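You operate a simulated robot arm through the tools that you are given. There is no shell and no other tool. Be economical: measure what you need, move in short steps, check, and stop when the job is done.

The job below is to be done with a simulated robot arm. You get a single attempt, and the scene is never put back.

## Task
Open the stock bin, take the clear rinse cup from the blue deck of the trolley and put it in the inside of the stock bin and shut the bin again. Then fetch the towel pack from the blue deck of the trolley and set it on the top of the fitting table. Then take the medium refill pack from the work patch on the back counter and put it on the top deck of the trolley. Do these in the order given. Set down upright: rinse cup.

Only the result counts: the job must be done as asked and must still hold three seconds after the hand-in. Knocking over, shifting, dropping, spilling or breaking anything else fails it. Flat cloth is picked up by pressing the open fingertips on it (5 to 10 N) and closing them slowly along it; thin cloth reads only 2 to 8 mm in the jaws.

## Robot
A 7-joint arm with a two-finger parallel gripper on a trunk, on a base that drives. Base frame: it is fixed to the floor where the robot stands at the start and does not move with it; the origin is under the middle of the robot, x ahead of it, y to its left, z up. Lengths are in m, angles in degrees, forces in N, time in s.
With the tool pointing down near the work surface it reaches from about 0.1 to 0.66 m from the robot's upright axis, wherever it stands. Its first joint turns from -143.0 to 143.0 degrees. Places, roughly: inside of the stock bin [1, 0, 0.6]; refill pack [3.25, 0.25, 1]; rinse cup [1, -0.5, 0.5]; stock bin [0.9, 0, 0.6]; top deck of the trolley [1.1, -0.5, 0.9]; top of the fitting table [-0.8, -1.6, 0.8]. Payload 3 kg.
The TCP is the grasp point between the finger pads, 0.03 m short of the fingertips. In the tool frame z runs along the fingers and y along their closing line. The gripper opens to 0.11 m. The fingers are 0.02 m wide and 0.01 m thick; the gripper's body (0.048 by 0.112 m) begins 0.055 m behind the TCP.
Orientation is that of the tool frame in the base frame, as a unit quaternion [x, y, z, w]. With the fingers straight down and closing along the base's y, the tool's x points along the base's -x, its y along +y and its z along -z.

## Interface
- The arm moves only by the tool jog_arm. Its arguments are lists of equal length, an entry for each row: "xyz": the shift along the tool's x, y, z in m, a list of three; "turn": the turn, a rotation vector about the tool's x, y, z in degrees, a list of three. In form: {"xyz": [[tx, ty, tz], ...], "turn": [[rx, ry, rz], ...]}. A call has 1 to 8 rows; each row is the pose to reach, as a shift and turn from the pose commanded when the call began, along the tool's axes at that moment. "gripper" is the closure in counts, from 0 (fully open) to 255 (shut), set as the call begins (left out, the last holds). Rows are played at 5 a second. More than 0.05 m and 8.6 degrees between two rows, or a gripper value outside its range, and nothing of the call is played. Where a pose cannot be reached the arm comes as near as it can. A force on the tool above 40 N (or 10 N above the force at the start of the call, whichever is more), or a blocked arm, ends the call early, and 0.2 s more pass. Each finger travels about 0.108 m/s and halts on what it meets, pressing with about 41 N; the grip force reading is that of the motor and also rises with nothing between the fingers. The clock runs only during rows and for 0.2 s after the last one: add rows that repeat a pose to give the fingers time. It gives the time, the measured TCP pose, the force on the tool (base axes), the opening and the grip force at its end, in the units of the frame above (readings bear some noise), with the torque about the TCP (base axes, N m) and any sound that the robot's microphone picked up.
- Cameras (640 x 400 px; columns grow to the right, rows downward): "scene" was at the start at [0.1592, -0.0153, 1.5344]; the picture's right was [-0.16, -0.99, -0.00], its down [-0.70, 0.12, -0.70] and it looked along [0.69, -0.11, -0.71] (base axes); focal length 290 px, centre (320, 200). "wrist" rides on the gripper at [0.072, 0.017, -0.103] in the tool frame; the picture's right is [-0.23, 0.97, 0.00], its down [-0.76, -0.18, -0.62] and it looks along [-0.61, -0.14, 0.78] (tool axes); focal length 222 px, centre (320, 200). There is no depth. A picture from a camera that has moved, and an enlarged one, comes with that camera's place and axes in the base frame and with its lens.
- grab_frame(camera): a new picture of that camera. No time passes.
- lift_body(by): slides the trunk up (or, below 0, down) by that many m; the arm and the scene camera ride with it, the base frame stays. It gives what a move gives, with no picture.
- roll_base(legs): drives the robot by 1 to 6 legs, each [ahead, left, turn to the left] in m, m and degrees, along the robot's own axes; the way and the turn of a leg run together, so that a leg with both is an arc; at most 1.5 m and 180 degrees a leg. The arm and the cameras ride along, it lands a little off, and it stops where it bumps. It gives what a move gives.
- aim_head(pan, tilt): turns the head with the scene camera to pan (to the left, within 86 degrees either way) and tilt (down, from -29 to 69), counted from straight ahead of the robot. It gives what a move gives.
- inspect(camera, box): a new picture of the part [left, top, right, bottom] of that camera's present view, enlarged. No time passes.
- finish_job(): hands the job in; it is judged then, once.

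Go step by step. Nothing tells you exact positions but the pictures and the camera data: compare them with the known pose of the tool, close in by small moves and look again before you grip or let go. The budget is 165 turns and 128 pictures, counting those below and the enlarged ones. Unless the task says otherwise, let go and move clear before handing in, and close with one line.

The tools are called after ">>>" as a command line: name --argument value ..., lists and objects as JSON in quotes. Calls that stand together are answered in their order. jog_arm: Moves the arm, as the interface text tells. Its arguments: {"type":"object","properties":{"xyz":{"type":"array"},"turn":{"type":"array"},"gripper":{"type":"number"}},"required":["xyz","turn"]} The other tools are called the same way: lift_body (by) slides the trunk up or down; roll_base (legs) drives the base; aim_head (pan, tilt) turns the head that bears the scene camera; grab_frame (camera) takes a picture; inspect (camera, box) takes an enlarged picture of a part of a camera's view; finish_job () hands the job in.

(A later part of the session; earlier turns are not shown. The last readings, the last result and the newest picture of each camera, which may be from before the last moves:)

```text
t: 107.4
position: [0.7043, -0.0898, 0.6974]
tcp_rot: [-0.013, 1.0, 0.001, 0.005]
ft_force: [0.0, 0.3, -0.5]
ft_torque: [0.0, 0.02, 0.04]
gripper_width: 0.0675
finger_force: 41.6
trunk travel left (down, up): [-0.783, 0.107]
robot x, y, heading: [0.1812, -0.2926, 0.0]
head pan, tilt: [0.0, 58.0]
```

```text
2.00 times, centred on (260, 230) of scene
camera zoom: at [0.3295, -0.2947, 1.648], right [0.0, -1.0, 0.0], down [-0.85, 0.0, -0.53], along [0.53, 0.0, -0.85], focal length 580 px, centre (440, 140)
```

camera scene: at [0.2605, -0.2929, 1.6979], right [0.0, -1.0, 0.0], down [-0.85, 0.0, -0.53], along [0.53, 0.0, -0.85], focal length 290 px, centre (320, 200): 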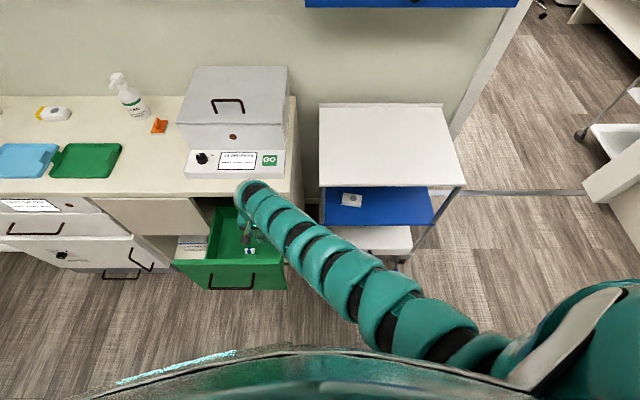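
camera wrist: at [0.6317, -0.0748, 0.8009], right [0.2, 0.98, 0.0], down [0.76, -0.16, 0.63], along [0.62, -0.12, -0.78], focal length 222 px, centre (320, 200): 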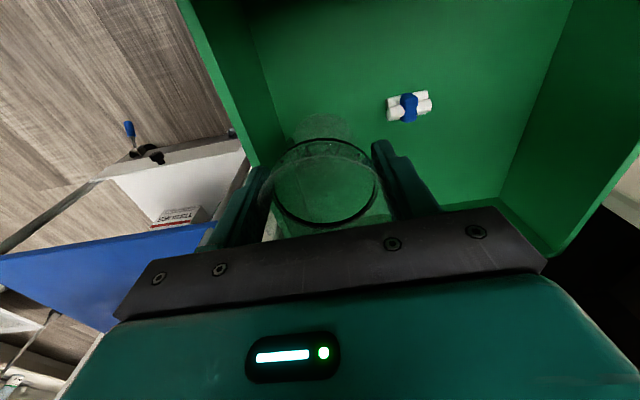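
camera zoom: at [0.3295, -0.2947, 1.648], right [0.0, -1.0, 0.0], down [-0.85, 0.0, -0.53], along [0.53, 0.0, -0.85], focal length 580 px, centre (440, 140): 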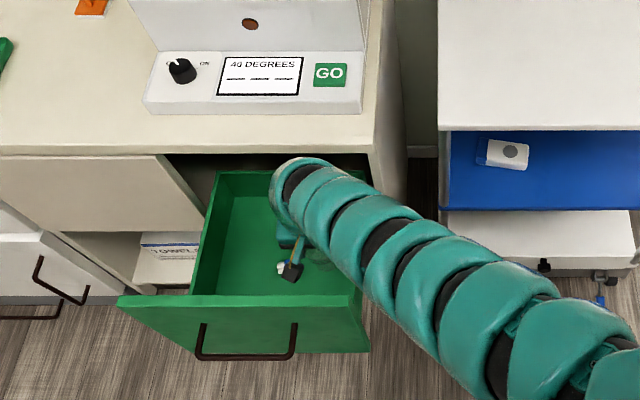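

Clear so far. Continue lowering with the trunk, then small steps to contact.

>>> lift_body --by -0.06

>>> jog_arm --xyz '[[-0.003, 0.003, 0], [-0.004, 0.004, 0]]' --turn '[[0, 0, 0], [0, 0, 0]]'

>>> grab_frame --camera "wrist"

>>> inspect --camera "scene" --box '[160, 130, 360, 330]'

```text
t: 108.2
position: [0.7074, -0.0903, 0.6511]
tcp_rot: [-0.013, 1.0, -0.001, 0.007]
ft_force: [-0.3, -4.5, 14.0]
ft_torque: [-0.77, 0.15, 0.02]
gripper_width: 0.0677
finger_force: 41.0
trunk travel left (down, up): [-0.733, 0.157]
robot x, y, heading: [0.1783, -0.2894, 0.0]
head pan, tilt: [0.0, 58.0]
stopped: the force on the tool passed its limit at 68 N (the readings are from after the stop); the commanded pose is now the measured one
```

```text
t: 108.8
position: [0.7098, -0.0898, 0.6516]
tcp_rot: [-0.013, 1.0, 0.0, 0.007]
ft_force: [-0.1, -0.1, -0.2]
ft_torque: [0.02, 0.0, 0.01]
gripper_width: 0.0676
finger_force: 41.0
out of reach, approached as far as the arm can: row 1, 2
trunk travel left (down, up): [-0.733, 0.157]
robot x, y, heading: [0.1784, -0.2929, -0.4]
head pan, tilt: [0.0, 58.0]
```

```text
66 pictures are left
camera wrist: at [0.6358, -0.0729, 0.7549], right [0.2, 0.98, 0.0], down [0.76, -0.16, 0.63], along [0.62, -0.13, -0.77], focal length 222 px, centre (320, 200)
```

wrist: 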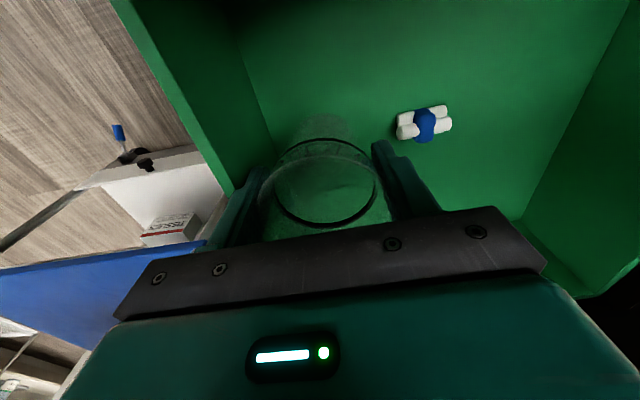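

```text
2.00 times, centred on (260, 230) of scene
camera zoom: at [0.3301, -0.2942, 1.5983], right [0.0, -1.0, 0.0], down [-0.85, 0.0, -0.53], along [0.53, 0.0, -0.85], focal length 580 px, centre (440, 140)
```

zoom: 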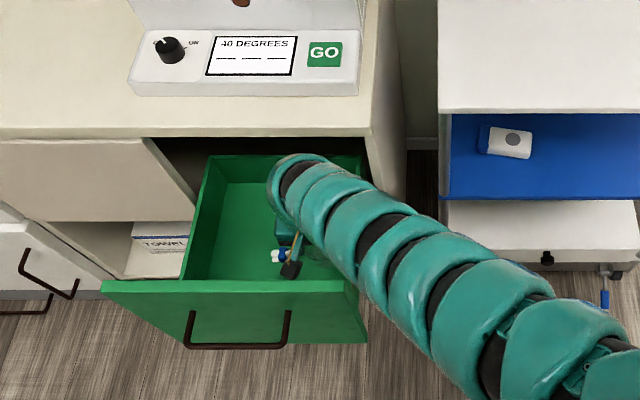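

The contact (upward force at the right finger side) suggests the right fingertip touched the drawer's side wall top. I'll raise slightly, shift left ~2 cm and retry.

>>> lift_body --by 0.03

>>> roll_base --legs '[[-0.008, 0.022, 0]]'

>>> inspect --camera "wrist" --box '[160, 40, 480, 240]'

```text
t: 109.5
position: [0.7102, -0.0879, 0.6829]
tcp_rot: [-0.013, 1.0, 0.0, 0.006]
ft_force: [0.8, 0.5, 0.2]
ft_torque: [0.0, 0.01, 0.0]
gripper_width: 0.0675
finger_force: 41.3
trunk travel left (down, up): [-0.763, 0.127]
robot x, y, heading: [0.1802, -0.2895, 0.1]
head pan, tilt: [0.0, 58.0]
```

```text
t: 110.3
position: [0.7015, -0.0656, 0.6813]
tcp_rot: [-0.015, 1.0, -0.001, 0.007]
ft_force: [0.9, -0.3, -0.8]
ft_torque: [-0.03, -0.01, 0.02]
gripper_width: 0.0675
finger_force: 40.5
trunk travel left (down, up): [-0.763, 0.127]
robot x, y, heading: [0.1735, -0.2723, -0.2]
head pan, tilt: [0.0, 58.0]
```

```text
2.00 times, centred on (320, 140) of wrist
camera zoom: at [0.6276, -0.0498, 0.7857], right [0.2, 0.98, 0.0], down [0.76, -0.16, 0.63], along [0.62, -0.13, -0.77], focal length 444 px, centre (320, 320)
```

zoom: 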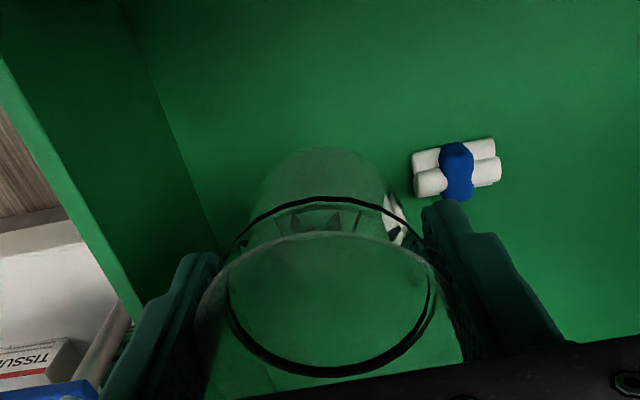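

Clear of the wall now. Lowering again.

>>> lift_body --by -0.045

>>> lift_body --by -0.012

```text
t: 111.2
position: [0.7017, -0.0667, 0.6374]
tcp_rot: [-0.015, 1.0, -0.001, 0.008]
ft_force: [0.0, 0.4, -0.5]
ft_torque: [0.01, -0.01, -0.03]
gripper_width: 0.0677
finger_force: 41.3
trunk travel left (down, up): [-0.718, 0.172]
robot x, y, heading: [0.1744, -0.272, -0.1]
head pan, tilt: [0.0, 58.0]
```

```text
t: 111.8
position: [0.7009, -0.0665, 0.6245]
tcp_rot: [-0.015, 1.0, 0.0, 0.007]
ft_force: [-0.1, -0.5, 0.2]
ft_torque: [-0.03, 0.03, -0.01]
gripper_width: 0.0673
finger_force: 41.0
trunk travel left (down, up): [-0.706, 0.184]
robot x, y, heading: [0.174, -0.272, -0.1]
head pan, tilt: [0.0, 58.0]
```

>>> lift_body --by -0.005

>>> lift_body --by -0.004

>>> inspect --camera "wrist" --box '[160, 40, 480, 240]'

```text
t: 112.4
position: [0.7019, -0.0677, 0.6212]
tcp_rot: [-0.014, 1.0, 0.0, 0.007]
ft_force: [0.0, 0.2, -1.3]
ft_torque: [-0.04, -0.02, 0.03]
gripper_width: 0.068
finger_force: 41.1
trunk travel left (down, up): [-0.701, 0.189]
robot x, y, heading: [0.1753, -0.266, -0.0]
head pan, tilt: [0.0, 58.0]
```

```text
t: 112.9
position: [0.7017, -0.0667, 0.6166]
tcp_rot: [-0.014, 1.0, 0.0, 0.008]
ft_force: [-0.3, -0.8, -0.5]
ft_torque: [0.02, 0.0, -0.02]
gripper_width: 0.0673
finger_force: 40.6
trunk travel left (down, up): [-0.697, 0.193]
robot x, y, heading: [0.1746, -0.2666, -0.1]
head pan, tilt: [0.0, 58.0]
```

```text
2.00 times, centred on (320, 140) of wrist
camera zoom: at [0.6279, -0.0508, 0.7198], right [0.2, 0.98, 0.0], down [0.76, -0.16, 0.63], along [0.62, -0.12, -0.77], focal length 444 px, centre (320, 320)
```

zoom: 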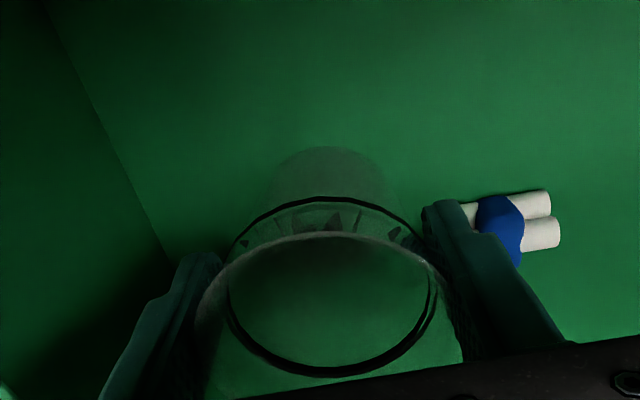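

I'll shift 12 mm right, away from the small item, before the last few mm.

>>> roll_base --legs '[[0, -0.012, 0]]'

>>> lift_body --by -0.004

>>> lift_body --by -0.004

```text
t: 113.6
position: [0.7025, -0.079, 0.6167]
tcp_rot: [-0.013, 1.0, 0.0, 0.007]
ft_force: [0.4, -0.2, -0.6]
ft_torque: [0.04, 0.0, 0.02]
gripper_width: 0.0675
finger_force: 41.5
trunk travel left (down, up): [-0.697, 0.193]
robot x, y, heading: [0.1732, -0.2841, -0.0]
head pan, tilt: [0.0, 58.0]
```

```text
t: 114.2
position: [0.7018, -0.0789, 0.6132]
tcp_rot: [-0.013, 1.0, 0.0, 0.008]
ft_force: [1.9, -2.6, 16.7]
ft_torque: [-0.46, 0.02, 0.07]
gripper_width: 0.0675
finger_force: 40.6
trunk travel left (down, up): [-0.693, 0.197]
robot x, y, heading: [0.1751, -0.2875, -0.1]
head pan, tilt: [0.0, 58.0]
```

```text
t: 114.7
position: [0.702, -0.0788, 0.6111]
tcp_rot: [-0.014, 1.0, 0.001, 0.009]
ft_force: [2.3, 1.1, 27.0]
ft_torque: [0.01, -0.29, 0.06]
gripper_width: 0.0674
finger_force: 41.2
trunk travel left (down, up): [-0.689, 0.201]
robot x, y, heading: [0.1694, -0.2825, 0.1]
head pan, tilt: [0.0, 58.0]
```

Floor contact. Easing off 3 mm, then opening just enough to free the cup.

>>> lift_body --by 0.004

>>> jog_arm --xyz '[[0, 0, 0], [0, 0, 0], [0, 0, 0]]' --turn '[[0, 0, 0], [0, 0, 0], [0, 0, 0]]' --gripper 76

>>> inspect --camera "wrist" --box '[160, 40, 480, 240]'

```text
t: 115.2
position: [0.7001, -0.0798, 0.6115]
tcp_rot: [-0.013, 1.0, 0.0, 0.005]
ft_force: [-0.3, 0.0, -0.1]
ft_torque: [-0.03, 0.0, -0.02]
gripper_width: 0.0674
finger_force: 40.7
trunk travel left (down, up): [-0.693, 0.197]
robot x, y, heading: [0.1752, -0.2821, 0.0]
head pan, tilt: [0.0, 58.0]
```

```text
t: 116.0
position: [0.7013, -0.0784, 0.6127]
tcp_rot: [-0.013, 1.0, 0.0, 0.007]
ft_force: [0.2, 0.6, -0.1]
ft_torque: [-0.02, 0.05, -0.01]
gripper_width: 0.0775
finger_force: 0.1
trunk travel left (down, up): [-0.693, 0.197]
robot x, y, heading: [0.1731, -0.2867, -0.4]
head pan, tilt: [0.0, 58.0]
```

```text
2.00 times, centred on (320, 140) of wrist
camera zoom: at [0.6278, -0.0629, 0.7157], right [0.2, 0.98, 0.0], down [0.76, -0.16, 0.63], along [0.62, -0.12, -0.77], focal length 444 px, centre (320, 320)
```

zoom: 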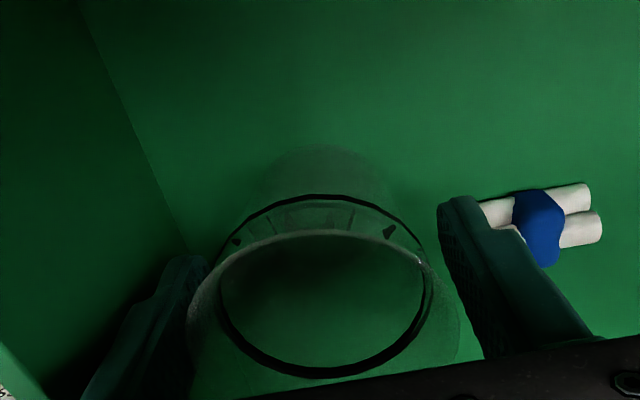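

Released; raising straight up out of the drawer.

>>> lift_body --by 0.09

>>> grab_frame --camera "wrist"

```text
t: 117.3
position: [0.7017, -0.0787, 0.7013]
tcp_rot: [-0.012, 1.0, -0.001, 0.007]
ft_force: [0.4, -0.6, -1.1]
ft_torque: [0.0, 0.0, 0.0]
gripper_width: 0.0774
finger_force: 0.0
trunk travel left (down, up): [-0.783, 0.107]
robot x, y, heading: [0.173, -0.2839, -0.4]
head pan, tilt: [0.0, 58.0]
```

```text
61 pictures are left
camera wrist: at [0.6279, -0.0629, 0.8057], right [0.2, 0.98, 0.0], down [0.76, -0.16, 0.63], along [0.62, -0.12, -0.77], focal length 222 px, centre (320, 200)
```

wrist: 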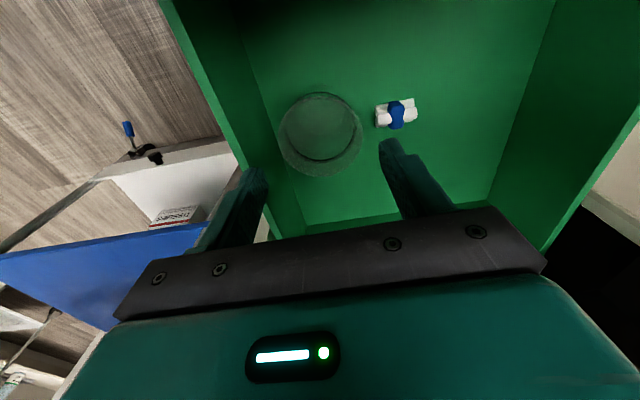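

The cup stands upright in the drawer. Raise clear of the front panel, back off, and pitch the tool up 45° to push the drawer shut with closed fingertips.

>>> lift_body --by 0.1

>>> jog_arm --xyz '[[0, 0, -0.03], [0, 0, -0.06], [0, 0, -0.09], [0, 0, -0.12]]' --turn '[[0, 0, 0], [0, 0, 0], [0, 0, 0], [0, 0, 0]]'

>>> roll_base --legs '[[-0.35, 0, 0], [0, 0.08, 0]]'

>>> jog_arm --xyz '[[0, 0, 0.02], [0, 0, 0.04], [0, 0, 0.06], [0, 0, 0.08], [0, 0, 0.1], [0, 0, 0.12]]' --turn '[[0, -7.5, 0], [0, -15, 0], [0, -22.5, 0], [0, -30, 0], [0, -37.5, 0], [0, -45, 0]]' --gripper 255

>>> grab_frame --camera "scene"

```text
t: 118.6
position: [0.7017, -0.0775, 0.8009]
tcp_rot: [-0.014, 1.0, 0.0, 0.006]
ft_force: [-0.8, 0.2, -0.4]
ft_torque: [-0.01, 0.02, 0.01]
gripper_width: 0.0769
finger_force: 0.0
trunk travel left (down, up): [-0.883, 0.007]
robot x, y, heading: [0.174, -0.2818, 0.0]
head pan, tilt: [0.0, 58.0]
```

```text
t: 119.6
position: [0.6985, -0.0789, 0.9249]
tcp_rot: [-0.014, 1.0, 0.0, 0.006]
ft_force: [0.3, 0.8, 0.0]
ft_torque: [0.03, 0.05, 0.02]
gripper_width: 0.0771
finger_force: 0.0
trunk travel left (down, up): [-0.883, 0.007]
robot x, y, heading: [0.172, -0.2839, 0.1]
head pan, tilt: [0.0, 58.0]
```

```text
t: 122.6
position: [0.3419, 0.0028, 0.9235]
tcp_rot: [-0.012, 1.0, -0.001, 0.007]
ft_force: [-0.4, 0.6, -0.7]
ft_torque: [-0.02, 0.0, 0.0]
gripper_width: 0.0774
finger_force: 0.0
trunk travel left (down, up): [-0.883, 0.007]
robot x, y, heading: [-0.184, -0.2019, -0.1]
head pan, tilt: [0.0, 58.0]
```

```text
t: 124.0
position: [0.3413, 0.0025, 0.8046]
tcp_rot: [-0.013, 0.921, 0.006, 0.39]
ft_force: [0.1, 0.9, -0.2]
ft_torque: [-0.02, -0.01, 0.02]
gripper_width: 0.0
finger_force: 37.7
trunk travel left (down, up): [-0.883, 0.007]
robot x, y, heading: [-0.1854, -0.2011, -0.3]
head pan, tilt: [0.0, 58.0]
```

```text
60 pictures are left
camera scene: at [-0.0374, -0.203, 1.7487], right [0.0, -1.0, 0.0], down [-0.85, 0.0, -0.53], along [0.53, 0.0, -0.85], focal length 290 px, centre (320, 200)
```

scene: 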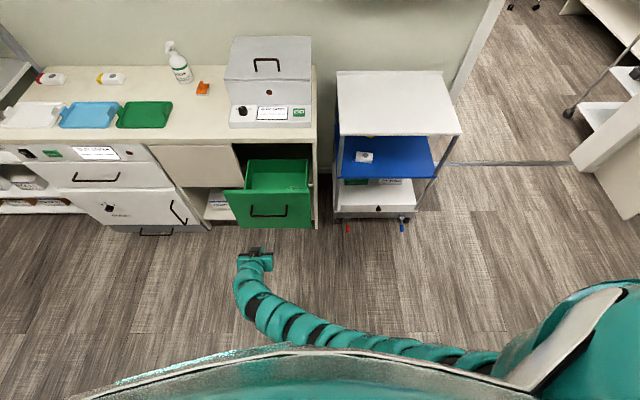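

The fingertips (z≈0.78) will meet the panel between its top edge and the bar. Driving forward in stages to push it shut.

>>> roll_base --legs '[[0.17, 0, 0]]'

>>> roll_base --legs '[[0.08, 0, 0]]'

>>> grab_frame --camera "scene"

```text
t: 125.5
position: [0.5147, 0.0013, 0.8047]
tcp_rot: [-0.012, 0.921, 0.005, 0.389]
ft_force: [0.1, -0.4, -0.9]
ft_torque: [-0.01, -0.01, 0.0]
gripper_width: 0.0001
finger_force: 37.6
trunk travel left (down, up): [-0.883, 0.007]
robot x, y, heading: [-0.0133, -0.2028, -0.1]
head pan, tilt: [0.0, 58.0]
```

```text
t: 126.5
position: [0.5942, 0.0016, 0.8037]
tcp_rot: [-0.011, 0.921, 0.004, 0.388]
ft_force: [0.0, 0.9, -0.2]
ft_torque: [0.0, 0.04, 0.01]
gripper_width: 0.0
finger_force: 37.3
trunk travel left (down, up): [-0.883, 0.007]
robot x, y, heading: [0.0708, -0.1998, -0.1]
head pan, tilt: [0.0, 58.0]
```

```text
59 pictures are left
camera scene: at [0.2159, -0.2043, 1.7484], right [0.0, -1.0, 0.0], down [-0.85, 0.0, -0.53], along [0.53, 0.0, -0.85], focal length 290 px, centre (320, 200)
```

scene: 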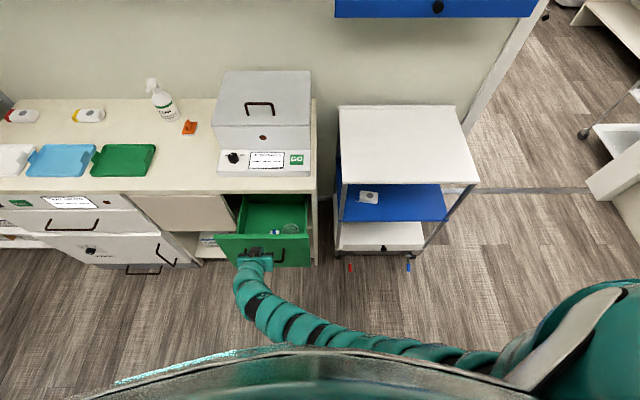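

It's moving smoothly with the cup standing. Continue.

>>> roll_base --legs '[[0.09, 0, 0]]'

>>> roll_base --legs '[[0.08, 0, 0]]'

>>> inspect --camera "scene" --box '[180, 130, 360, 300]'

```text
t: 127.6
position: [0.6836, 0.0029, 0.8039]
tcp_rot: [-0.013, 0.922, 0.005, 0.388]
ft_force: [-0.5, 0.1, 0.7]
ft_torque: [0.03, -0.01, 0.0]
gripper_width: 0.0
finger_force: 37.9
trunk travel left (down, up): [-0.883, 0.007]
robot x, y, heading: [0.1561, -0.2037, -0.1]
head pan, tilt: [0.0, 58.0]
```

```text
t: 128.7
position: [0.7625, 0.0012, 0.8042]
tcp_rot: [-0.013, 0.921, 0.005, 0.388]
ft_force: [-0.2, -0.1, -0.2]
ft_torque: [0.0, 0.02, 0.0]
gripper_width: 0.0
finger_force: 37.9
trunk travel left (down, up): [-0.883, 0.007]
robot x, y, heading: [0.2364, -0.1999, -0.1]
head pan, tilt: [0.0, 58.0]
```

```text
2.35 times, centred on (270, 215) of scene
camera zoom: at [0.3853, -0.2047, 1.7485], right [0.0, -1.0, 0.0], down [-0.85, 0.0, -0.53], along [0.53, 0.0, -0.85], focal length 683 px, centre (438, 165)
```

zoom: 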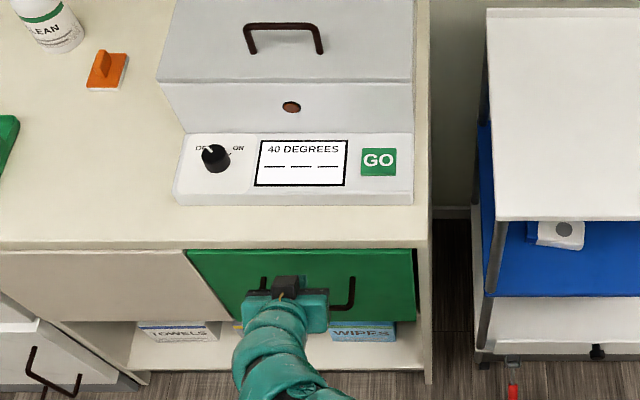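

Nearly shut. Finish with the arm in small steps until it meets the stop.

>>> jog_arm --xyz '[[-0.0052, 0, 0.0054], [-0.0105, 0, 0.0107], [-0.0157, 0, 0.016], [-0.021, 0, 0.0215], [-0.026, 0, 0.0268]]' --turn '[[0, 0, 0], [0, 0, 0], [0, 0, 0], [0, 0, 0], [0, 0, 0]]'

>>> inspect --camera "scene" --box '[180, 130, 360, 300]'

```text
t: 129.6
position: [0.7753, 0.0034, 0.7998]
tcp_rot: [-0.015, 0.924, 0.006, 0.383]
ft_force: [-16.9, -0.8, 7.8]
ft_torque: [-0.11, 0.05, -0.06]
gripper_width: 0.0
finger_force: 37.8
trunk travel left (down, up): [-0.883, 0.007]
robot x, y, heading: [0.236, -0.2044, -0.2]
head pan, tilt: [0.0, 58.0]
stopped in row 4: the force on the tool passed its limit at 60 N (the readings are from after the stop); the commanded pose is now the measured one
```

```text
2.35 times, centred on (270, 215) of scene
camera zoom: at [0.3815, -0.2055, 1.7489], right [0.0, -1.0, 0.0], down [-0.85, 0.0, -0.53], along [0.53, 0.0, -0.85], focal length 683 px, centre (438, 165)
```

zoom: 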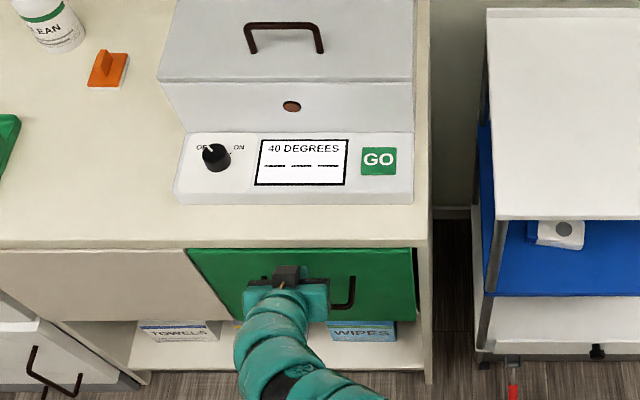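

Stopped firmly at 60 N — it should be shut. Backing off to verify.

>>> roll_base --legs '[[-0.3, 0, 0]]'

>>> aim_head --pan 0 --tilt 50

>>> inspect --camera "scene" --box '[140, 80, 480, 300]'

```text
t: 131.6
position: [0.4777, 0.0053, 0.8015]
tcp_rot: [-0.017, 0.923, 0.006, 0.384]
ft_force: [0.6, -0.4, 0.3]
ft_torque: [-0.01, 0.02, -0.01]
gripper_width: 0.0001
finger_force: 37.8
trunk travel left (down, up): [-0.883, 0.007]
robot x, y, heading: [-0.0644, -0.2026, 0.3]
head pan, tilt: [0.0, 58.0]
```

```text
t: 132.3
position: [0.4786, 0.0046, 0.8011]
tcp_rot: [-0.016, 0.923, 0.005, 0.385]
ft_force: [0.4, -0.7, 0.1]
ft_torque: [-0.02, -0.01, -0.03]
gripper_width: 0.0002
finger_force: 38.0
trunk travel left (down, up): [-0.883, 0.007]
robot x, y, heading: [-0.0682, -0.2004, 0.0]
head pan, tilt: [0.0, 50.0]
```

```text
1.82 times, centred on (310, 190) of scene
camera zoom: at [0.0909, -0.2041, 1.7588], right [0.0, -1.0, 0.0], down [-0.77, 0.0, -0.64], along [0.64, 0.0, -0.77], focal length 528 px, centre (338, 218)
```

zoom: 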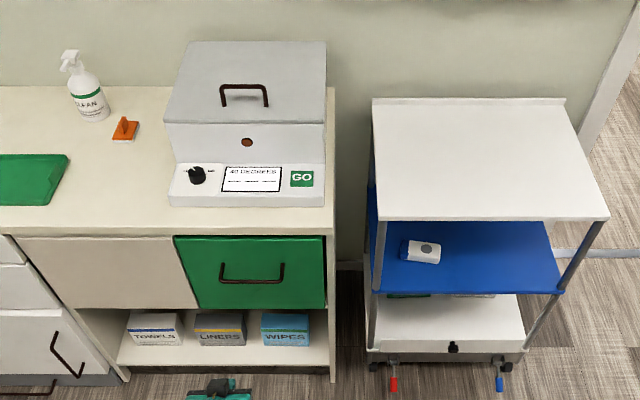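

The bin is shut flush. Now a close look at the towel pack to measure it.

>>> inspect --camera "scene" --box '[335, 190, 395, 230]'

```text
10.00 times, centred on (365, 210) of scene
camera zoom: at [0.0909, -0.2041, 1.7588], right [0.0, -1.0, 0.0], down [-0.77, 0.0, -0.64], along [0.64, 0.0, -0.77], focal length 2902 px, centre (-130, 100)
```

zoom: 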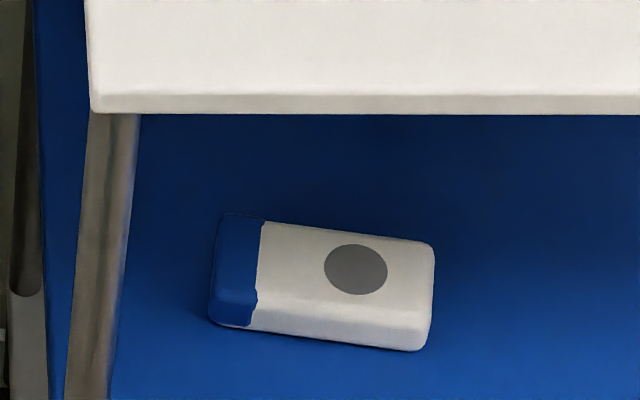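

The pack is ≈0.11 × 0.056 × 0.034, long along y, so it must be gripped across x — best from the trolley's open right side with a level tool. I'll reconfigure the arm to level (trunk low) first.

>>> lift_body --by -0.35

>>> jog_arm --xyz '[[-0.028, 0, -0.028], [-0.056, 0, -0.056], [-0.084, 0, -0.084], [-0.112, 0, -0.112], [-0.14, 0, -0.14], [-0.168, 0, -0.168]]' --turn '[[0, -5, 0], [0, -10, 0], [0, -15, 0], [0, -20, 0], [0, -25, 0], [0, -30, 0]]' --gripper 0

>>> lift_body --by -0.35

```text
t: 135.7
position: [0.4783, 0.0056, 0.4513]
tcp_rot: [-0.016, 0.923, 0.006, 0.385]
ft_force: [-0.1, -0.2, 0.4]
ft_torque: [0.01, 0.0, -0.01]
gripper_width: 0.0003
finger_force: 37.7
trunk travel left (down, up): [-0.533, 0.357]
robot x, y, heading: [-0.066, -0.206, 0.3]
head pan, tilt: [0.0, 50.0]
```

```text
t: 137.1
position: [0.4775, 0.0048, 0.6897]
tcp_rot: [-0.015, 0.791, 0.01, 0.611]
ft_force: [0.6, 0.0, -0.8]
ft_torque: [0.01, 0.02, -0.01]
gripper_width: 0.1096
finger_force: 0.1
trunk travel left (down, up): [-0.533, 0.357]
robot x, y, heading: [-0.0654, -0.2073, 0.3]
head pan, tilt: [0.0, 50.0]
```

```text
t: 140.7
position: [0.4801, 0.0068, 0.3835]
tcp_rot: [-0.006, 0.785, 0.015, 0.619]
ft_force: [-0.8, -0.8, 0.3]
ft_torque: [0.0, 0.02, -0.03]
gripper_width: 0.1102
finger_force: 0.1
trunk travel left (down, up): [-0.21, 0.68]
robot x, y, heading: [-0.068, -0.2027, 0.1]
head pan, tilt: [0.0, 50.0]
stopped: the arm was blocked; the commanded pose is now the measured one
```

>>> jog_arm --xyz '[[-0.039, 0, -0.009], [-0.078, 0, -0.018], [-0.117, 0, -0.027], [-0.156, 0, -0.036], [-0.195, 0, -0.045], [-0.234, 0, -0.054], [-0.273, 0, -0.063]]' --turn '[[0, 0, 0], [0, 0, 0], [0, 0, 0], [0, 0, 0], [0, 0, 0], [0, 0, 0], [0, 0, 0]]'

>>> lift_body --by -0.18

>>> jog_arm --xyz '[[0, 0, 0], [0, 0, 0], [0, 0, 0], [0, 0, 0], [0, 0, 0], [0, 0, 0], [0, 0, 0], [0, 0, 0]]' --turn '[[0, 0, -8.5], [0, 0, -17], [0, 0, -25.5], [0, 0, -34], [0, 0, -42.5], [0, 0, -51], [0, 0, -59.5], [0, 0, -68]]'

>>> jog_arm --xyz '[[0, 0, 0], [0, 0, 0], [0, 0, 0], [0, 0, 0], [0, 0, 0], [0, 0, 0], [0, 0, 0], [0, 0, 0]]' --turn '[[0, 0, -8.5], [0, 0, -17], [0, 0, -25.5], [0, 0, -34], [0, 0, -42.5], [0, 0, -51], [0, 0, -59.5], [0, 0, -68]]'

```text
t: 142.3
position: [0.4894, 0.0044, 0.6575]
tcp_rot: [-0.009, 0.788, 0.012, 0.615]
ft_force: [-1.2, 0.6, 0.6]
ft_torque: [-0.02, 0.01, -0.02]
gripper_width: 0.1101
finger_force: 0.1
trunk travel left (down, up): [-0.21, 0.68]
robot x, y, heading: [-0.0675, -0.2034, 0.0]
head pan, tilt: [0.0, 50.0]
```

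```text
t: 144.5
position: [0.4922, 0.0003, 0.5804]
tcp_rot: [0.003, 0.782, 0.016, 0.624]
ft_force: [-1.5, 0.3, 0.7]
ft_torque: [0.0, 0.06, 0.05]
gripper_width: 0.11
finger_force: 0.1
trunk travel left (down, up): [-0.114, 0.776]
robot x, y, heading: [-0.0661, -0.2047, 0.3]
head pan, tilt: [0.0, 50.0]
stopped: the arm was blocked; the commanded pose is now the measured one
```

```text
t: 146.3
position: [0.4937, -0.0003, 0.572]
tcp_rot: [-0.438, 0.65, -0.337, 0.521]
ft_force: [-0.3, 0.0, 0.0]
ft_torque: [-0.04, -0.01, -0.01]
gripper_width: 0.11
finger_force: 0.0
trunk travel left (down, up): [-0.114, 0.776]
robot x, y, heading: [-0.0654, -0.2069, 0.1]
head pan, tilt: [0.0, 50.0]
```

```text
t: 148.1
position: [0.4949, 0.0007, 0.572]
tcp_rot: [0.726, -0.293, 0.572, -0.245]
ft_force: [-0.8, 0.3, -1.0]
ft_torque: [0.02, -0.03, 0.0]
gripper_width: 0.1098
finger_force: 0.1
trunk travel left (down, up): [-0.114, 0.776]
robot x, y, heading: [-0.0631, -0.2026, 0.2]
head pan, tilt: [0.0, 50.0]
```

>>> jog_arm --xyz '[[0, 0, 0], [0, 0, 0], [0, 0, 0], [0, 0, 0], [0, 0, 0], [0, 0, 0]]' --turn '[[0, 0, -7.3], [0, 0, -14.6], [0, 0, -22], [0, 0, -29.3], [0, 0, -36.6], [0, 0, -44]]'

>>> aim_head --pan -45 --tilt 25

>>> grab_frame --camera "scene"

```text
t: 149.5
position: [0.4942, -0.0007, 0.5712]
tcp_rot: [0.783, 0.001, 0.621, -0.013]
ft_force: [0.7, 0.0, 0.5]
ft_torque: [0.02, 0.01, 0.0]
gripper_width: 0.1097
finger_force: 0.1
trunk travel left (down, up): [-0.114, 0.776]
robot x, y, heading: [-0.0667, -0.2032, 0.1]
head pan, tilt: [0.0, 50.0]
```

```text
t: 150.7
position: [0.4937, -0.0005, 0.5709]
tcp_rot: [0.784, 0.0, 0.621, -0.015]
ft_force: [-0.5, 0.4, 0.2]
ft_torque: [-0.01, 0.04, 0.0]
gripper_width: 0.11
finger_force: 0.0
trunk travel left (down, up): [-0.114, 0.776]
robot x, y, heading: [-0.0661, -0.2023, 0.1]
head pan, tilt: [-45.0, 25.0]
```

```text
54 pictures are left
camera scene: at [0.079, -0.2692, 1.0271], right [-0.7, -0.71, 0.0], down [-0.3, 0.3, -0.91], along [0.64, -0.64, -0.42], focal length 290 px, centre (320, 200)
```

scene: 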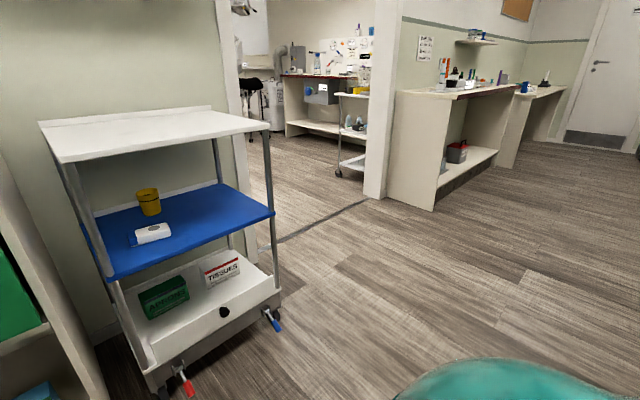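

The tool is level with the camera on top. The area right of the trolley is open. I'll drive around to its right side, keeping clear, and turn to face +Y.

>>> roll_base --legs '[[0, -0.7, 0], [0, -0.65, 0], [0.3, 0, 0], [0, 0, 90]]'

>>> aim_head --pan -20 --tilt 25

>>> grab_frame --camera "scene"

```text
t: 163.2
position: [0.044, -0.9833, 0.5706]
tcp_rot: [0.558, 0.549, 0.433, -0.446]
ft_force: [0.2, -0.4, 0.0]
ft_torque: [0.04, 0.01, -0.03]
gripper_width: 0.1101
finger_force: 0.1
trunk travel left (down, up): [-0.114, 0.776]
robot x, y, heading: [0.2393, -1.5439, 89.6]
head pan, tilt: [-45.0, 25.0]
```

```text
t: 164.0
position: [0.045, -0.9831, 0.5718]
tcp_rot: [0.558, 0.55, 0.433, -0.446]
ft_force: [-0.7, -0.2, -0.4]
ft_torque: [0.02, 0.02, 0.01]
gripper_width: 0.11
finger_force: 0.0
trunk travel left (down, up): [-0.114, 0.776]
robot x, y, heading: [0.2369, -1.5467, 89.4]
head pan, tilt: [-20.0, 25.0]
```

```text
53 pictures are left
camera scene: at [0.2724, -1.3816, 1.0271], right [0.94, -0.35, 0.0], down [-0.15, -0.4, -0.91], along [0.32, 0.85, -0.42], focal length 290 px, centre (320, 200)
```

scene: 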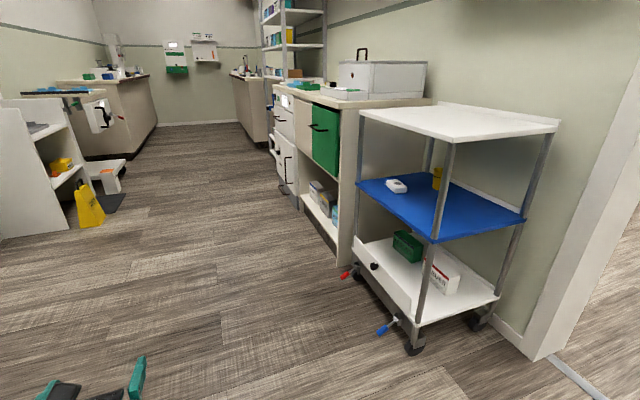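

>>> jog_arm --xyz '[[0.01, 0.04, 0.01], [0.02, 0.08, 0.02], [0.03, 0.12, 0.03], [0.04, 0.16, 0.04], [0.05, 0.2, 0.05]]' --turn '[[0, -1.8, 0], [0, -3.6, 0], [0, -5.4, 0], [0, -7.2, 0], [0, -9, 0]]'

>>> roll_base --legs '[[0, -0.7, 0.5]]'

>>> aim_head --pan 0 --tilt 30

>>> grab_frame --camera "scene"

>>> grab_frame --camera "wrist"

```text
t: 165.2
position: [0.2303, -0.9029, 0.6046]
tcp_rot: [0.59, 0.584, 0.387, -0.402]
ft_force: [-0.9, 0.9, -0.3]
ft_torque: [-0.01, -0.01, -0.04]
gripper_width: 0.1098
finger_force: 0.1
out of reach, approached as far as the arm can: row 4, 5
trunk travel left (down, up): [-0.114, 0.776]
robot x, y, heading: [0.2381, -1.5459, 89.4]
head pan, tilt: [-20.0, 25.0]
```

```text
t: 169.1
position: [0.918, -0.9072, 0.6051]
tcp_rot: [0.588, 0.586, 0.386, -0.403]
ft_force: [-0.1, -0.2, -0.1]
ft_torque: [0.0, 0.02, -0.01]
gripper_width: 0.1099
finger_force: 0.1
trunk travel left (down, up): [-0.114, 0.776]
robot x, y, heading: [0.9373, -1.5474, 89.8]
head pan, tilt: [-20.0, 25.0]
```

```text
t: 169.9
position: [0.9181, -0.9063, 0.6053]
tcp_rot: [0.587, 0.586, 0.386, -0.404]
ft_force: [0.8, -0.1, 0.5]
ft_torque: [0.0, 0.04, 0.0]
gripper_width: 0.1103
finger_force: 0.0
trunk travel left (down, up): [-0.114, 0.776]
robot x, y, heading: [0.9379, -1.5486, 90.3]
head pan, tilt: [0.0, 30.0]
```

```text
52 pictures are left
camera scene: at [0.9345, -1.3795, 1.0192], right [1.0, 0.0, 0.0], down [0.0, -0.5, -0.87], along [0.0, 0.87, -0.5], focal length 290 px, centre (320, 200)
```

scene: 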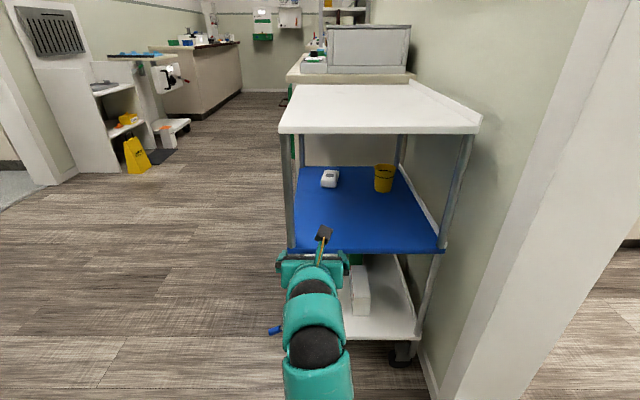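

```text
51 pictures are left
camera wrist: at [0.9392, -0.9739, 0.7116], right [0.97, -0.07, -0.23], down [-0.18, -0.87, -0.47], along [-0.17, 0.49, -0.85], focal length 222 px, centre (320, 200)
```

wrist: 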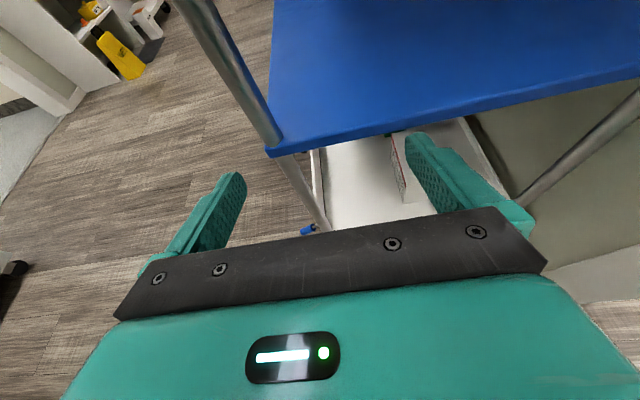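

>>> inspect --camera "scene" --box '[270, 120, 410, 260]'

```text
2.86 times, centred on (340, 190) of scene
camera zoom: at [0.9345, -1.3795, 1.0192], right [1.0, 0.0, 0.0], down [0.0, -0.5, -0.87], along [0.0, 0.87, -0.5], focal length 829 px, centre (263, 229)
```

zoom: 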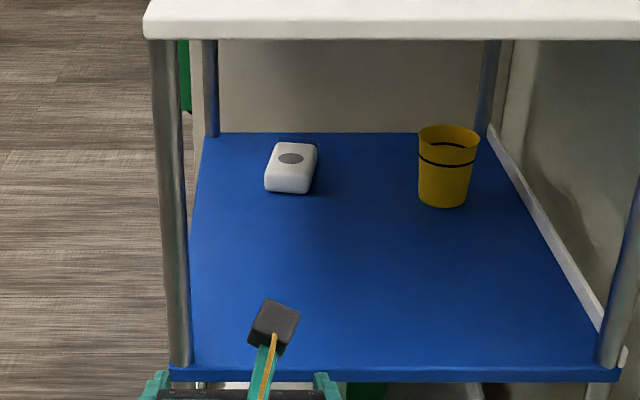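

Pack near end ≈(0.96, −0.485), long axis yawed about 8°. I'll yaw the tool to match, extend the arm, and align the base.

>>> jog_arm --xyz '[[0.019, 0, 0.028], [0.037, 0, 0.057], [0.056, 0, 0.085]]' --turn '[[-2.9, 0, 1.2], [-5.8, 0, 2.4], [-8.8, 0, 3.6]]'

>>> roll_base --legs '[[0, -0.045, 0], [0.2, 0, 0]]'

>>> grab_frame --camera "wrist"

>>> grab_frame --camera "scene"

```text
t: 170.6
position: [0.9139, -0.8445, 0.6175]
tcp_rot: [0.616, 0.559, 0.405, -0.38]
ft_force: [18.9, -40.0, -0.4]
ft_torque: [-0.05, -0.05, 1.46]
gripper_width: 0.0992
finger_force: 0.0
trunk travel left (down, up): [-0.114, 0.776]
robot x, y, heading: [0.9397, -1.5475, 90.2]
head pan, tilt: [0.0, 30.0]
stopped in row 3: the force on the tool passed its limit at 130 N (the readings are from after the stop); the commanded pose is now the measured one
```

```text
t: 172.6
position: [0.9551, -0.6423, 0.6149]
tcp_rot: [0.615, 0.562, 0.402, -0.38]
ft_force: [-0.2, -0.5, -0.6]
ft_torque: [0.0, 0.02, -0.01]
gripper_width: 0.1101
finger_force: 0.1
trunk travel left (down, up): [-0.114, 0.776]
robot x, y, heading: [0.9794, -1.3498, 90.1]
head pan, tilt: [0.0, 30.0]
```

```text
49 pictures are left
camera wrist: at [0.9682, -0.7102, 0.7226], right [0.96, -0.17, -0.22], down [-0.25, -0.85, -0.46], along [-0.11, 0.5, -0.86], focal length 222 px, centre (320, 200)
```

wrist: 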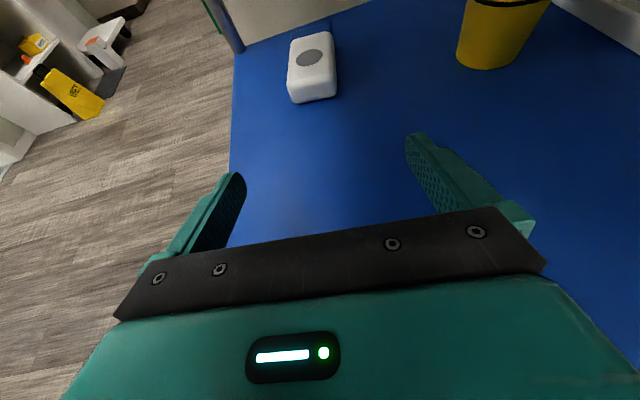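

```text
48 pictures are left
camera scene: at [0.9787, -1.1801, 1.0192], right [1.0, 0.01, 0.0], down [0.0, -0.5, -0.87], along [-0.01, 0.87, -0.5], focal length 290 px, centre (320, 200)
```

scene: 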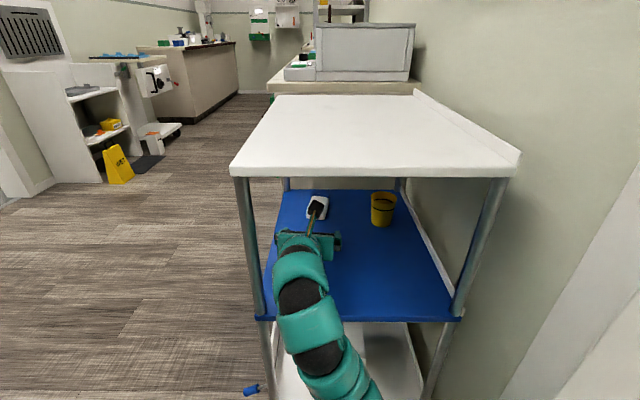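

The left finger had clipped the post, but the trolley and pack haven't moved (pack still reads at (0.963, −0.488)). Finishing the yaw now inside, then advancing over the pack.

>>> jog_arm --xyz '[[0.009, 0.006, 0.023], [0.019, 0.012, 0.046]]' --turn '[[-1.9, 0, 0.8], [-3.8, 0, 1.6]]'

>>> roll_base --legs '[[0.11, 0, 0]]'

>>> grab_frame --camera "wrist"

```text
t: 173.2
position: [0.9708, -0.5926, 0.6141]
tcp_rot: [0.635, 0.54, 0.415, -0.365]
ft_force: [0.1, 1.0, 0.3]
ft_torque: [0.0, 0.07, -0.01]
gripper_width: 0.1099
finger_force: 0.1
trunk travel left (down, up): [-0.114, 0.776]
robot x, y, heading: [0.9795, -1.3459, 90.4]
head pan, tilt: [0.0, 30.0]
```

```text
t: 174.3
position: [0.9645, -0.5545, 0.6154]
tcp_rot: [0.628, 0.547, 0.412, -0.37]
ft_force: [0.0, -0.7, 0.2]
ft_torque: [-0.01, -0.01, 0.01]
gripper_width: 0.1098
finger_force: 0.0
trunk travel left (down, up): [-0.114, 0.776]
robot x, y, heading: [0.9839, -1.2947, 89.1]
head pan, tilt: [0.0, 30.0]
stopped in leg 1: the robot was blocked; the commanded pose is now the measured one
```

```text
47 pictures are left
camera wrist: at [0.9748, -0.6234, 0.7225], right [0.95, -0.21, -0.22], down [-0.29, -0.84, -0.46], along [-0.09, 0.5, -0.86], focal length 222 px, centre (320, 200)
```

wrist: 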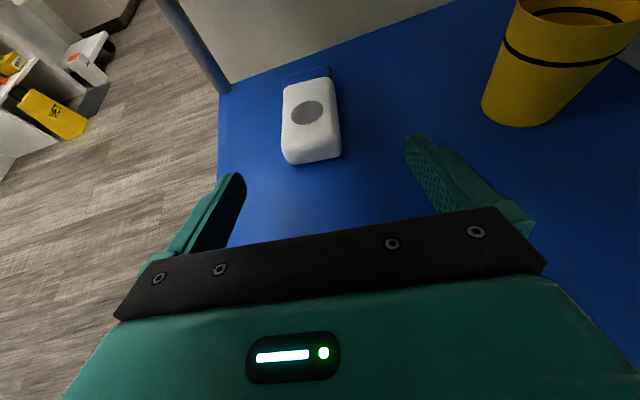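

The base is against something, so the last 10 cm come from the arm.

>>> jog_arm --xyz '[[0.013, -0.002, 0.031], [0.026, -0.004, 0.061], [0.0385, -0.005, 0.092]]' --turn '[[0, 0, 0], [0, 0, 0], [0, 0, 0]]'

>>> grab_frame --camera "wrist"

>>> grab_frame --camera "scene"

```text
t: 175.3
position: [1.0061, -0.4576, 0.6163]
tcp_rot: [0.637, 0.538, 0.412, -0.368]
ft_force: [0.4, -0.2, -0.7]
ft_torque: [-0.01, 0.01, -0.03]
gripper_width: 0.1099
finger_force: 0.1
trunk travel left (down, up): [-0.114, 0.776]
robot x, y, heading: [0.9957, -1.3081, 87.5]
head pan, tilt: [0.0, 30.0]
stopped in row 3: the arm was blocked; the commanded pose is now the measured one
```

```text
46 pictures are left
camera wrist: at [1.0158, -0.5255, 0.7245], right [0.94, -0.23, -0.23], down [-0.32, -0.83, -0.45], along [-0.09, 0.5, -0.86], focal length 222 px, centre (320, 200)
```

wrist: 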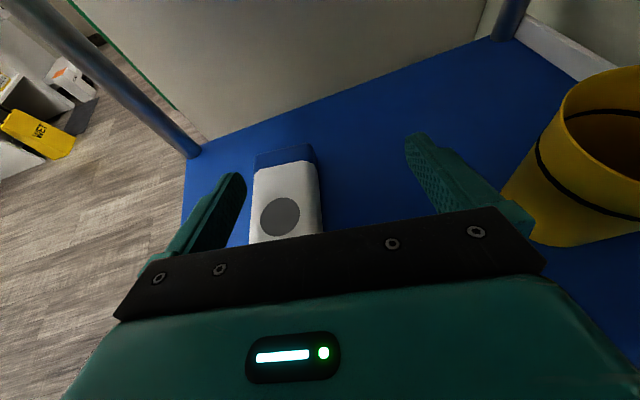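

```text
45 pictures are left
camera scene: at [1.0012, -1.1661, 1.0309], right [1.0, -0.05, 0.0], down [-0.02, -0.47, -0.88], along [0.04, 0.88, -0.47], focal length 290 px, centre (320, 200)
```

scene: 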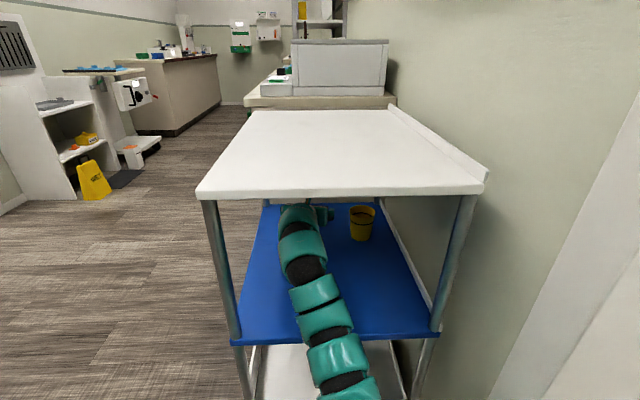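

The pack hasn't moved, but the arm's underside seems to press on the deck edge (it pushed the base back). I'll raise the trunk while keeping the TCP low, and shift left over the pack.

>>> lift_body --by 0.06

>>> jog_arm --xyz '[[-0.018, 0, 0.008], [-0.037, -0.002, 0.016], [-0.055, -0.004, 0.023]]' --turn '[[0, 0, 0], [0, 0, 0], [0, 0, 0]]'

>>> lift_body --by 0.06

>>> jog_arm --xyz '[[-0.018, -0.003, 0.008], [-0.037, -0.006, 0.016], [-0.055, -0.01, 0.021]]' --turn '[[0, 0, 0], [0, 0, 0], [0, 0, 0]]'

>>> grab_frame --camera "wrist"

>>> grab_frame --camera "scene"

```text
t: 176.3
position: [1.0024, -0.4448, 0.6467]
tcp_rot: [0.641, 0.545, 0.407, -0.355]
ft_force: [-0.5, 0.0, 0.5]
ft_torque: [-0.02, 0.0, -0.05]
gripper_width: 0.1098
finger_force: 0.1
trunk travel left (down, up): [-0.174, 0.716]
robot x, y, heading: [0.9905, -1.2952, 87.7]
head pan, tilt: [0.0, 30.0]
```

```text
t: 177.1
position: [0.9989, -0.4513, 0.6089]
tcp_rot: [0.638, 0.54, 0.412, -0.363]
ft_force: [0.7, 1.0, 0.7]
ft_torque: [0.01, 0.01, 0.0]
gripper_width: 0.1099
finger_force: 0.1
trunk travel left (down, up): [-0.174, 0.716]
robot x, y, heading: [0.9935, -1.3018, 87.4]
head pan, tilt: [0.0, 30.0]
```

```text
t: 178.1
position: [0.9989, -0.4479, 0.6486]
tcp_rot: [0.641, 0.545, 0.407, -0.355]
ft_force: [0.5, 0.5, 0.1]
ft_torque: [0.0, 0.0, 0.01]
gripper_width: 0.11
finger_force: 0.1
trunk travel left (down, up): [-0.234, 0.656]
robot x, y, heading: [0.9915, -1.3019, 87.6]
head pan, tilt: [0.0, 30.0]
```

```text
t: 178.9
position: [0.9889, -0.4493, 0.5921]
tcp_rot: [0.641, 0.544, 0.408, -0.356]
ft_force: [0.4, -0.2, 0.7]
ft_torque: [-0.01, 0.02, 0.04]
gripper_width: 0.1101
finger_force: 0.0
trunk travel left (down, up): [-0.234, 0.656]
robot x, y, heading: [0.9976, -1.3029, 87.7]
head pan, tilt: [0.0, 30.0]
```

```text
44 pictures are left
camera wrist: at [0.9976, -0.5147, 0.7018], right [0.95, -0.24, -0.22], down [-0.32, -0.84, -0.43], along [-0.08, 0.48, -0.87], focal length 222 px, centre (320, 200)
```

wrist: 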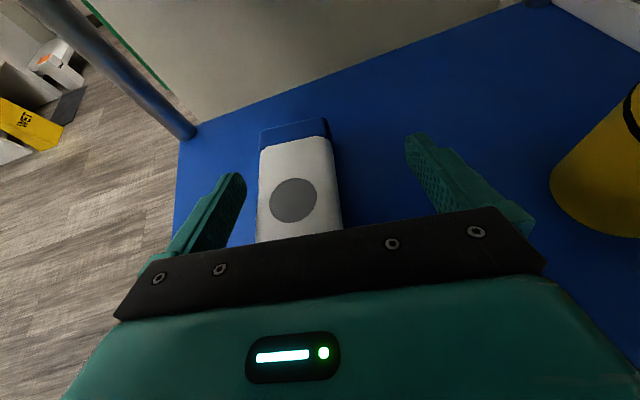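

```text
43 pictures are left
camera scene: at [0.9998, -1.1328, 1.1391], right [1.0, -0.04, 0.0], down [-0.02, -0.5, -0.87], along [0.04, 0.87, -0.5], focal length 290 px, centre (320, 200)
```

scene: 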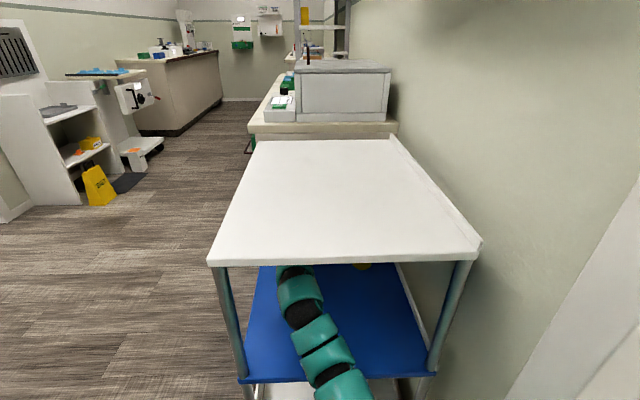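

Pack is between the fingers; I shift 18 mm left and lower 14 mm, then close.

>>> jog_arm --xyz '[[-0.001, -0.009, -0.001], [-0.0013, -0.0177, -0.0024], [-0.007, -0.0177, 0.0005], [-0.014, -0.0177, 0.0034]]' --turn '[[0, 0, 0], [0, 0, 0], [0, 0, 0], [0, 0, 0]]'

>>> grab_frame --camera "wrist"

```text
t: 179.9
position: [0.9693, -0.4488, 0.5783]
tcp_rot: [0.641, 0.545, 0.407, -0.356]
ft_force: [-0.2, 0.6, 0.1]
ft_torque: [0.0, -0.02, -0.02]
gripper_width: 0.1105
finger_force: 0.1
trunk travel left (down, up): [-0.234, 0.656]
robot x, y, heading: [0.9956, -1.2997, 87.8]
head pan, tilt: [0.0, 30.0]
```

```text
42 pictures are left
camera wrist: at [0.9785, -0.5143, 0.6869], right [0.95, -0.24, -0.22], down [-0.32, -0.84, -0.43], along [-0.08, 0.48, -0.87], focal length 222 px, centre (320, 200)
```

wrist: 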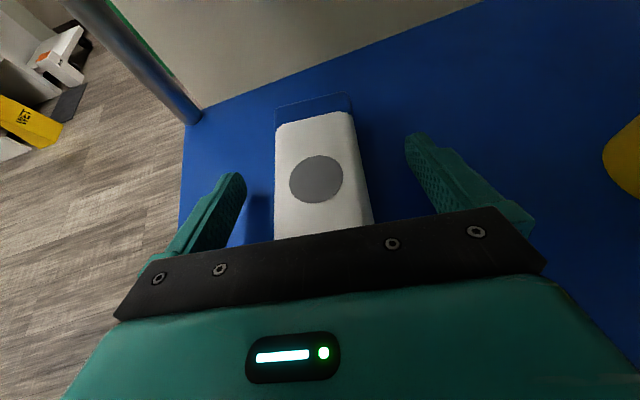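

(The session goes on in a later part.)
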